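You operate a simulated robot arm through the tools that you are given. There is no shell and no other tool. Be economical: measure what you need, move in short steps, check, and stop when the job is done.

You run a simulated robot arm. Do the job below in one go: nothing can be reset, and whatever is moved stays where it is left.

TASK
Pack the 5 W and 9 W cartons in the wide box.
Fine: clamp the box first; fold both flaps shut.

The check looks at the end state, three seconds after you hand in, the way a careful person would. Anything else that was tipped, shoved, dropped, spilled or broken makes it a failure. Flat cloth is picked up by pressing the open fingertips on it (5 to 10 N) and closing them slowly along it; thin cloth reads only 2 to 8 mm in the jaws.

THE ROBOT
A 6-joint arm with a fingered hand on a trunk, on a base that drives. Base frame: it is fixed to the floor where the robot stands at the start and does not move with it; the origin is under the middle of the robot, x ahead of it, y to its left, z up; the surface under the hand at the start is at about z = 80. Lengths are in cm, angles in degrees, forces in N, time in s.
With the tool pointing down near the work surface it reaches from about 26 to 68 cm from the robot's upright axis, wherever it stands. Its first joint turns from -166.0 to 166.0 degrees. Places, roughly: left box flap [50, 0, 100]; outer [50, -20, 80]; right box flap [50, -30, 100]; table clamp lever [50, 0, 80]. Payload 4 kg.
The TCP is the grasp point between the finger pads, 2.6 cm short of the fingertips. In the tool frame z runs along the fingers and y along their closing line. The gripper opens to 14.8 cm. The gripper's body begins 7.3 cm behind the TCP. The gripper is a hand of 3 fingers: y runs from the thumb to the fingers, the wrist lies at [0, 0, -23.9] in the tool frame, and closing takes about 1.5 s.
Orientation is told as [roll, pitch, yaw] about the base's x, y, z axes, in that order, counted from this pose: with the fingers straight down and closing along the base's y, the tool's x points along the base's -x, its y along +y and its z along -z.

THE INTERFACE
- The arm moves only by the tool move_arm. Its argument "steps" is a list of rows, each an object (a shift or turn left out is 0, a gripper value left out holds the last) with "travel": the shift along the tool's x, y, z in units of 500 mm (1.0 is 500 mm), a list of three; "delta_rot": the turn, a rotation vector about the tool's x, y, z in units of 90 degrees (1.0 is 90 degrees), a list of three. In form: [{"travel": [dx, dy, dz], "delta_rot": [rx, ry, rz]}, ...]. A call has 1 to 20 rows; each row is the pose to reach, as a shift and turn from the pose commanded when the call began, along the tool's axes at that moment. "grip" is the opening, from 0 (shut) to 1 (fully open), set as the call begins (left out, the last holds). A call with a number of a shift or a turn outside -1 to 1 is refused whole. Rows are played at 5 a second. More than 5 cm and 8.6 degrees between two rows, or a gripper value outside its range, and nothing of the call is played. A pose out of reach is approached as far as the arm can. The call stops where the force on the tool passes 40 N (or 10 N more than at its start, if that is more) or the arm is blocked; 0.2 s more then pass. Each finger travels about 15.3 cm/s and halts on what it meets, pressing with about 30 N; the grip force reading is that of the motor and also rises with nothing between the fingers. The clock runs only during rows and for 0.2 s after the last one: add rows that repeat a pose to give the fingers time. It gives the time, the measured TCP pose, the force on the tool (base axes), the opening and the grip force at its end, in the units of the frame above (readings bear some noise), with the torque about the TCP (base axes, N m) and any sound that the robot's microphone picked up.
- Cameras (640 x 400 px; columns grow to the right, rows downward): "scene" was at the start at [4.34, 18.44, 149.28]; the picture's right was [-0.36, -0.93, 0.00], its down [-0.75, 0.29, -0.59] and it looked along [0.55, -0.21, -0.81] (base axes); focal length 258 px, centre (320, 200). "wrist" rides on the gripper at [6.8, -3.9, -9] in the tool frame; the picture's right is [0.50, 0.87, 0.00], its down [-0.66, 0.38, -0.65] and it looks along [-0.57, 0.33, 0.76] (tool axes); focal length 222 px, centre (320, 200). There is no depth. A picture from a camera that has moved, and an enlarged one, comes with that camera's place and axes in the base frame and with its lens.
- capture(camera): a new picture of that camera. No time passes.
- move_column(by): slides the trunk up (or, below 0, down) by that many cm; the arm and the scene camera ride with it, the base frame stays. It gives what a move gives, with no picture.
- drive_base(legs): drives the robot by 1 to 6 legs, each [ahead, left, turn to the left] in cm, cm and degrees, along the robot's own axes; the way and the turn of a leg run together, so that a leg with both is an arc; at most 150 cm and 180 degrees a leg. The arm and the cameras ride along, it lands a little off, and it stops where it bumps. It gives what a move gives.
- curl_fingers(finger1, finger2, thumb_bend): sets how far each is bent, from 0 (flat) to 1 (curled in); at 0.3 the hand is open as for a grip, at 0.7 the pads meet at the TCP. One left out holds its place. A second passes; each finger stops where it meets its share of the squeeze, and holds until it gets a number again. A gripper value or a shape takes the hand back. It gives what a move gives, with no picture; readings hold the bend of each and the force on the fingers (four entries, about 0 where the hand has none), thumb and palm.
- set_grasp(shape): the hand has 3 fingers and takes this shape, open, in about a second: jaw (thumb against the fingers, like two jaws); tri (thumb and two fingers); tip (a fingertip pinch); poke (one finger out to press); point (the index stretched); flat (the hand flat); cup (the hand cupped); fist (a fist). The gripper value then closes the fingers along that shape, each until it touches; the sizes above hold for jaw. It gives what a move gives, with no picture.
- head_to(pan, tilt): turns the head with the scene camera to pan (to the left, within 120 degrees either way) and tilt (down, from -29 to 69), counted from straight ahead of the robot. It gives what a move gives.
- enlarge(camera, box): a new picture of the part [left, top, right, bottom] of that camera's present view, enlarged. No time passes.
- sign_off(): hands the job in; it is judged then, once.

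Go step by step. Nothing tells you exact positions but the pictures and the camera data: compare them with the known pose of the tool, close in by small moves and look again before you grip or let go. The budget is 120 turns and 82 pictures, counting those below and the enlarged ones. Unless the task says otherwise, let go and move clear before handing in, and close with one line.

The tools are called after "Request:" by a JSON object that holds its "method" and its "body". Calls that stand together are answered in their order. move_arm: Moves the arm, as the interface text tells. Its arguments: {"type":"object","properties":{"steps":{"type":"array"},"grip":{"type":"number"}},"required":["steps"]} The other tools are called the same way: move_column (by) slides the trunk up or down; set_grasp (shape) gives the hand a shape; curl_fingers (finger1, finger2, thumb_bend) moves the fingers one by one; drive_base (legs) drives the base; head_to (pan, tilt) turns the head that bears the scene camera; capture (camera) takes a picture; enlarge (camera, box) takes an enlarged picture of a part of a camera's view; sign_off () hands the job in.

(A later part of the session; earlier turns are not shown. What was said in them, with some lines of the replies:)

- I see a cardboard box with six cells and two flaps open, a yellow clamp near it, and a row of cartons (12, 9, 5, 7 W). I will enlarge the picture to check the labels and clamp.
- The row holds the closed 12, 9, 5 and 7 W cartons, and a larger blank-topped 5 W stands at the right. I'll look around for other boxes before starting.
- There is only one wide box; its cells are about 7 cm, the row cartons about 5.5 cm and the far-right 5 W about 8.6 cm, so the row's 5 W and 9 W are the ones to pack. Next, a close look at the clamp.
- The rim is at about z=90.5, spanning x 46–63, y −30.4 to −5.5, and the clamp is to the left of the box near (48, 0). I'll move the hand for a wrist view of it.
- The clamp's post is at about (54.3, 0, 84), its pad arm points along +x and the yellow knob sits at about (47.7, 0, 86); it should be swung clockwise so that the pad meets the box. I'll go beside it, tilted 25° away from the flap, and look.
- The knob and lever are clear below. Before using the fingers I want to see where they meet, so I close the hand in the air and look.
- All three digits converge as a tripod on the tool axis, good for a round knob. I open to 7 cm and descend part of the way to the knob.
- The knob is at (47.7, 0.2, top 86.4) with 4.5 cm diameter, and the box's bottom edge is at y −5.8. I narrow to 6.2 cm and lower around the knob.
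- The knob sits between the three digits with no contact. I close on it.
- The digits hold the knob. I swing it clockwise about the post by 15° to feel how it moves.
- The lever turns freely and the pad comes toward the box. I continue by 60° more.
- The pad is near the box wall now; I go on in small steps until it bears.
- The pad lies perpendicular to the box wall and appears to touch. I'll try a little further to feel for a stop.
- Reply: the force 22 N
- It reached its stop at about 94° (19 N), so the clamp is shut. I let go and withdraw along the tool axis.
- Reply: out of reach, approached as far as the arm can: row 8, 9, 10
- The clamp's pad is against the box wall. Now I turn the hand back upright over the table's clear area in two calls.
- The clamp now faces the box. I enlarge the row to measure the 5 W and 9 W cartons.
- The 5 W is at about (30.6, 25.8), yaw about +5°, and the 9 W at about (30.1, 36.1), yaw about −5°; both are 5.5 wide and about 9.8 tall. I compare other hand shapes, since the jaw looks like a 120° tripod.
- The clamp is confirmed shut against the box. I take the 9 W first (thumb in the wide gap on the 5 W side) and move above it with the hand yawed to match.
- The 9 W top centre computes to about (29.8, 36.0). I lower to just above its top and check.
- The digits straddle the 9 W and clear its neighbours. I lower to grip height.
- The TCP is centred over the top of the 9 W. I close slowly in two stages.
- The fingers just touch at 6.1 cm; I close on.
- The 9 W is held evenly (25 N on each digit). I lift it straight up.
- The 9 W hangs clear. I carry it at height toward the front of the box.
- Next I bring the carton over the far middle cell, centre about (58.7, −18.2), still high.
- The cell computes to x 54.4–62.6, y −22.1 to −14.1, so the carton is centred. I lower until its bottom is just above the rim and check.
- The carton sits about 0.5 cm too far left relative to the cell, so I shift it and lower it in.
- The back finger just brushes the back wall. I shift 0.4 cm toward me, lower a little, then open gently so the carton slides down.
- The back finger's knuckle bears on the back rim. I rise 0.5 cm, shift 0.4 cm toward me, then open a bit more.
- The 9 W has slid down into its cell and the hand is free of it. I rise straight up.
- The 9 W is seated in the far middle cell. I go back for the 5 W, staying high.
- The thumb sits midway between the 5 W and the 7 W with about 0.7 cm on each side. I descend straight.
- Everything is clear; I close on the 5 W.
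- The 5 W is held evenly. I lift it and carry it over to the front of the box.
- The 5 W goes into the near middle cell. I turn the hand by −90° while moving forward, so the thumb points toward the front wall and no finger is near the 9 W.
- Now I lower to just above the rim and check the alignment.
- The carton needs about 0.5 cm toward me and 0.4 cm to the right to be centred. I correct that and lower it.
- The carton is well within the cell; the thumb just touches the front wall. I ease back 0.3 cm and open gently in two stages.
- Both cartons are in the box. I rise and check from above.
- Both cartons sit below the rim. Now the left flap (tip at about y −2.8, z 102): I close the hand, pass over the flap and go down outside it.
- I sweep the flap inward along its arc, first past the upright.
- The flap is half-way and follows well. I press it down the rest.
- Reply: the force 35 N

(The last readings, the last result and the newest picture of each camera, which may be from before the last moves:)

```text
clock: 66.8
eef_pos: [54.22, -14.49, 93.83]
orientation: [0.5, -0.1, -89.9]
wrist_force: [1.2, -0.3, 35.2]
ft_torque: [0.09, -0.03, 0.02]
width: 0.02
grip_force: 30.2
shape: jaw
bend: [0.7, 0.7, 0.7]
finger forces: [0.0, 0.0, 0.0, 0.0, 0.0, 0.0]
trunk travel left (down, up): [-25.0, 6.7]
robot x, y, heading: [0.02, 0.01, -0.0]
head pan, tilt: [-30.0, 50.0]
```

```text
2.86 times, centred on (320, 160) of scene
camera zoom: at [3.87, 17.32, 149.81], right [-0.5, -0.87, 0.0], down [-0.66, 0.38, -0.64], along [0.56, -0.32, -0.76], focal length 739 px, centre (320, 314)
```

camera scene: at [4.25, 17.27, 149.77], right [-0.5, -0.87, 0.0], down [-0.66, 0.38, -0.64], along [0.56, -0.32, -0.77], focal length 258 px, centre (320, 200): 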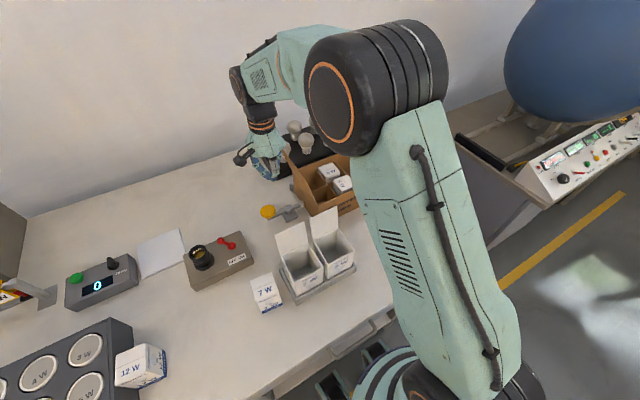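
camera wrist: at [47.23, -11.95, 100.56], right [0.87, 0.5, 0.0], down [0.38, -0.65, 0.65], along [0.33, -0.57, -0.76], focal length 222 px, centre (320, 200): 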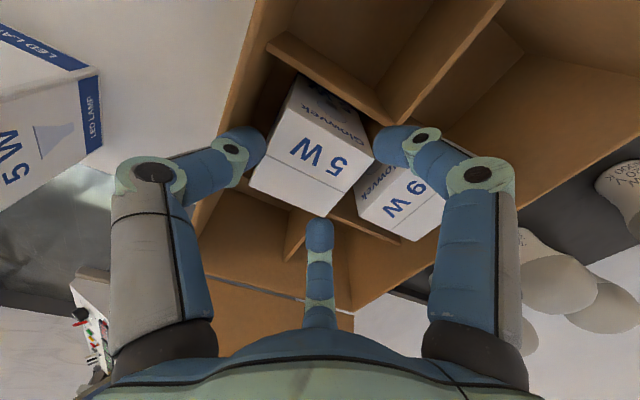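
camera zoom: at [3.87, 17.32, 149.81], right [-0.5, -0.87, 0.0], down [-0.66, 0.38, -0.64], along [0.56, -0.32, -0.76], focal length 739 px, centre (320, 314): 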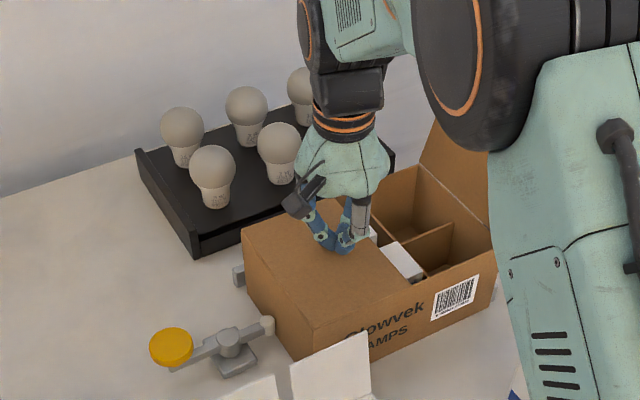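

The left flap is shut against the rim (35 N). I rise and see whether it stays, then go over to the outside of the right flap.

Request:
{"method": "move_arm", "body": {"steps": [{"travel": [0, 0, -0.03]}, {"travel": [0, 0, -0.1]}, {"travel": [0, 0, -0.19]}, {"travel": [0, 0, -0.28]}, {"travel": [0, 0, -0.37]}, {"travel": [0, 0, -0.44]}]}}

Request:
{"method": "capture", "body": {"camera": "wrist"}}

```text
clock: 68.2
eef_pos: [54.41, -14.46, 115.41]
orientation: [-0.2, 0.0, -89.9]
wrist_force: [-0.3, 0.0, 0.0]
ft_torque: [0.0, 0.01, 0.01]
width: 0.01
grip_force: 30.2
shape: jaw
bend: [0.7, 0.7, 0.7]
finger forces: [0.0, 0.1, 0.1, 0.0, 0.0, 0.0]
trunk travel left (down, up): [-25.0, 6.7]
robot x, y, heading: [-0.05, -0.11, -0.0]
head pan, tilt: [-30.0, 50.0]
```

```text
16 pictures are left
camera wrist: at [50.45, -7.6, 124.35], right [0.86, 0.5, 0.0], down [0.38, -0.65, 0.65], along [0.33, -0.57, -0.76], focal length 222 px, centre (320, 200)
```

wrist: 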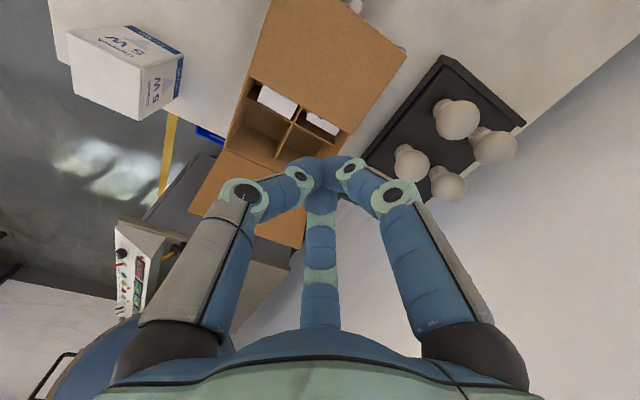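

The left flap stays shut. Now to the outside of the right flap.

Request:
{"method": "move_arm", "body": {"steps": [{"travel": [-0.08, -0.015, 0]}, {"travel": [-0.16, -0.03, 0]}, {"travel": [-0.24, -0.045, 0]}, {"travel": [-0.32, -0.06, 0]}, {"travel": [-0.4, -0.075, 0]}, {"travel": [-0.49, -0.088, 0]}]}}

Request:
{"method": "head_to", "body": {"pan": -40, "tilt": 45}}

Request:
{"method": "capture", "body": {"camera": "scene"}}

Request:
{"method": "capture", "body": {"camera": "wrist"}}

```text
clock: 69.6
eef_pos: [49.89, -38.85, 115.55]
orientation: [-0.1, 0.0, -89.9]
wrist_force: [0.4, -0.5, -1.2]
ft_torque: [0.03, 0.04, 0.07]
width: 0.0
grip_force: 30.2
shape: jaw
bend: [0.7, 0.7, 0.7]
finger forces: [0.0, 0.0, 0.0, 0.0, 0.0, 0.0]
trunk travel left (down, up): [-25.0, 6.7]
robot x, y, heading: [-0.18, 0.02, 0.2]
head pan, tilt: [-30.0, 50.0]
```

```text
clock: 70.3
eef_pos: [49.86, -38.81, 115.58]
orientation: [-0.1, 0.1, -89.9]
wrist_force: [-0.5, -0.2, 0.1]
ft_torque: [0.01, 0.0, 0.02]
width: 0.0
grip_force: 30.1
shape: jaw
bend: [0.7, 0.7, 0.7]
finger forces: [0.1, 0.0, 0.2, 0.0, 0.1, 0.1]
trunk travel left (down, up): [-25.0, 6.7]
robot x, y, heading: [-0.08, 0.51, -0.2]
head pan, tilt: [-40.0, 45.0]
```

```text
15 pictures are left
camera scene: at [3.73, 15.89, 150.46], right [-0.64, -0.77, 0.0], down [-0.54, 0.45, -0.71], along [0.54, -0.45, -0.71], focal length 258 px, centre (320, 200)
```

scene: 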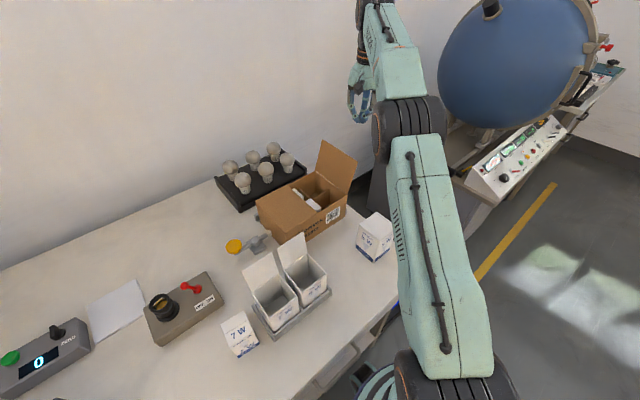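

```text
14 pictures are left
camera wrist: at [45.98, -31.95, 124.57], right [0.87, 0.5, 0.0], down [0.38, -0.65, 0.65], along [0.33, -0.57, -0.76], focal length 222 px, centre (320, 200)
```

wrist: 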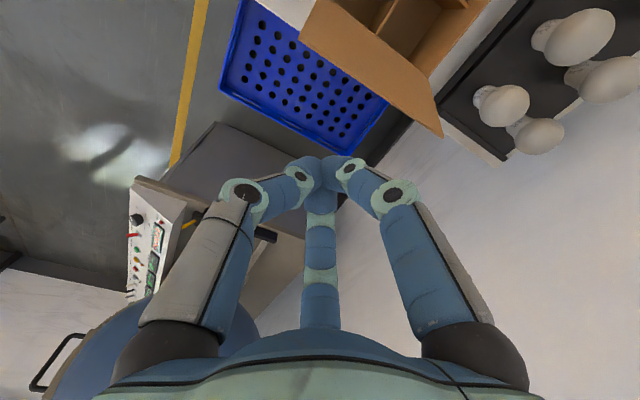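

I lower outside the flap and sweep it inward past the upright.

Request:
{"method": "move_arm", "body": {"steps": [{"travel": [0, 0, 0.09]}, {"travel": [0, 0, 0.18]}, {"travel": [0, 0, 0.26]}, {"travel": [0, 0, 0.3]}]}}

Request:
{"method": "move_arm", "body": {"steps": [{"travel": [0.056, 0, -0.004]}, {"travel": [0.106, 0, -0.018]}, {"travel": [0.156, 0, -0.034]}, {"travel": [0.196, 0, -0.034]}, {"travel": [0.236, 0, -0.02]}, {"travel": [0.276, 0, 0.004]}]}}

Request:
{"method": "enlarge", "body": {"camera": "scene", "box": [220, 90, 400, 250]}}

```text
clock: 71.3
eef_pos: [49.76, -38.74, 100.39]
orientation: [0.1, 0.0, -89.9]
wrist_force: [0.1, 0.5, 0.2]
ft_torque: [0.01, 0.0, -0.01]
width: 0.02
grip_force: 29.6
shape: jaw
bend: [0.7, 0.7, 0.7]
finger forces: [0.1, 0.1, 0.1, 0.1, 0.0, 0.1]
trunk travel left (down, up): [-25.0, 6.7]
robot x, y, heading: [-0.13, -0.18, -0.1]
head pan, tilt: [-40.0, 45.0]
```

```text
clock: 72.7
eef_pos: [49.75, -25.0, 100.16]
orientation: [0.0, 0.0, -89.9]
wrist_force: [0.4, 1.1, 0.1]
ft_torque: [-0.01, 0.01, -0.01]
width: 0.0
grip_force: 30.0
shape: jaw
bend: [0.7, 0.7, 0.7]
finger forces: [0.1, 0.0, 0.0, 0.0, 0.0, 0.1]
trunk travel left (down, up): [-25.0, 6.7]
robot x, y, heading: [0.01, 0.48, 0.0]
head pan, tilt: [-40.0, 45.0]
```

```text
2.50 times, centred on (310, 170) of scene
camera zoom: at [3.74, 15.92, 150.46], right [-0.64, -0.77, 0.0], down [-0.54, 0.45, -0.71], along [0.54, -0.45, -0.71], focal length 646 px, centre (345, 275)
```

zoom: 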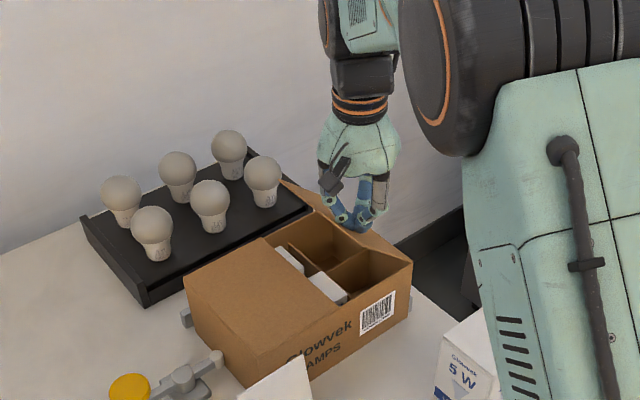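

The right flap is about half-way and seen edge-on. I press it down the rest.

Request:
{"method": "move_arm", "body": {"steps": [{"travel": [0.036, 0, 0.032]}, {"travel": [0.06, 0, 0.068]}, {"travel": [0.07, 0, 0.1]}, {"travel": [0.07, 0, 0.12]}, {"travel": [0.07, 0, 0.13]}, {"travel": [0.07, 0, 0.136]}]}}

Request:
{"method": "enlarge", "body": {"camera": "scene", "box": [220, 90, 400, 250]}}

```text
clock: 74.1
eef_pos: [49.78, -21.47, 93.73]
orientation: [0.4, -0.2, -90.0]
wrist_force: [2.8, 4.5, 29.7]
ft_torque: [0.01, -0.04, 0.02]
width: 0.02
grip_force: 30.1
shape: jaw
bend: [0.7, 0.7, 0.7]
finger forces: [0.1, 0.0, 0.0, 0.0, 0.0, 0.0]
trunk travel left (down, up): [-25.0, 6.7]
robot x, y, heading: [-0.11, 0.09, 0.3]
head pan, tilt: [-40.0, 45.0]
```

```text
2.50 times, centred on (310, 170) of scene
camera zoom: at [3.51, 16.06, 150.48], right [-0.64, -0.77, 0.0], down [-0.54, 0.45, -0.71], along [0.54, -0.46, -0.71], focal length 646 px, centre (345, 275)
```

zoom: 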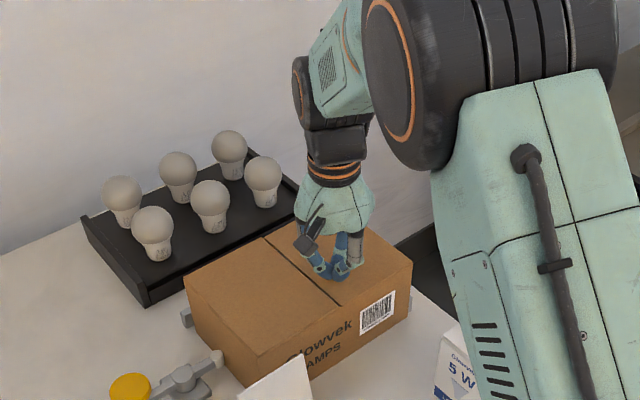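

Both flaps are shut. I rise and move clear, then check that they stay shut.

Request:
{"method": "move_arm", "body": {"steps": [{"travel": [0, 0, -0.03]}, {"travel": [0, 0, -0.1]}, {"travel": [0, 0, -0.19]}, {"travel": [0, 0, -0.28]}, {"travel": [0, 0, -0.37]}, {"travel": [0, 0, -0.44]}, {"travel": [0, -0.09, -0.44]}, {"travel": [0, -0.18, -0.44]}]}}

Request:
{"method": "capture", "body": {"camera": "scene"}}

Request:
{"method": "enlarge", "body": {"camera": "scene", "box": [210, 130, 370, 270]}}

```text
clock: 75.9
eef_pos: [40.76, -21.43, 115.81]
orientation: [0.1, 0.0, -89.9]
wrist_force: [-0.5, -0.5, 0.2]
ft_torque: [-0.02, -0.02, -0.01]
width: 0.03
grip_force: 30.5
shape: jaw
bend: [0.7, 0.7, 0.7]
finger forces: [0.0, 0.0, 0.0, 0.0, 0.0, 0.1]
trunk travel left (down, up): [-25.0, 6.7]
robot x, y, heading: [0.29, 0.11, 0.2]
head pan, tilt: [-40.0, 45.0]
```

```text
11 pictures are left
camera scene: at [3.61, 15.93, 150.46], right [-0.64, -0.77, 0.0], down [-0.54, 0.45, -0.71], along [0.54, -0.45, -0.71], focal length 258 px, centre (320, 200)
```

scene: 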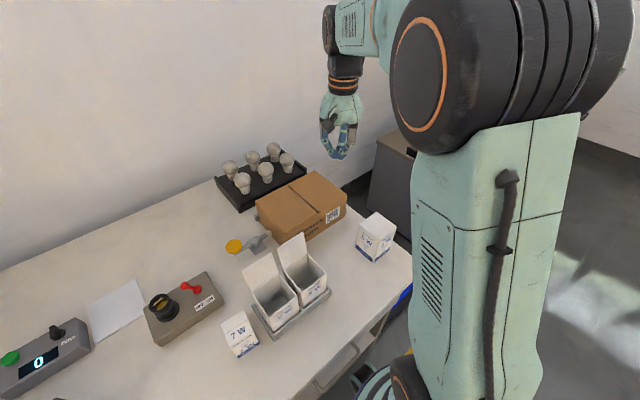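

```text
2.86 times, centred on (290, 200) of scene
camera zoom: at [3.61, 15.93, 150.46], right [-0.64, -0.77, 0.0], down [-0.54, 0.45, -0.71], along [0.54, -0.45, -0.71], focal length 739 px, centre (406, 200)
```

zoom: 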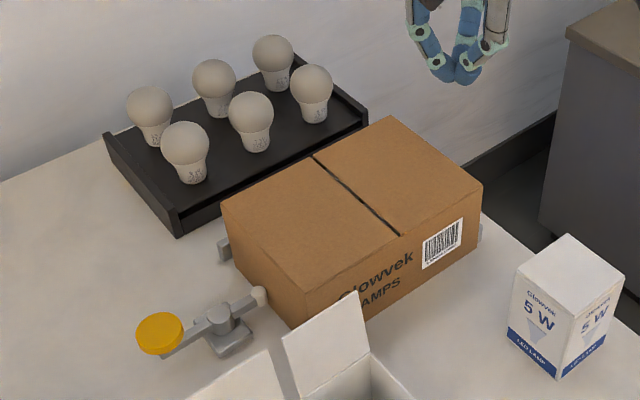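

Both flaps lie flat, the clamp pad holds the box, and the 7 W, the lamps and the other items are standing where they were. The hand is clear, so I hand in.

Request:
{"method": "sign_off", "body": {}}

```text
The job is handed in.
```

I clamped the box, packed the small 5 W and 9 W cartons in its two middle cells and folded both flaps shut. The larger 5 W carton at the far right was too big for a cell, so I left it in place, along with the open, empty 9 W carton in the holder.
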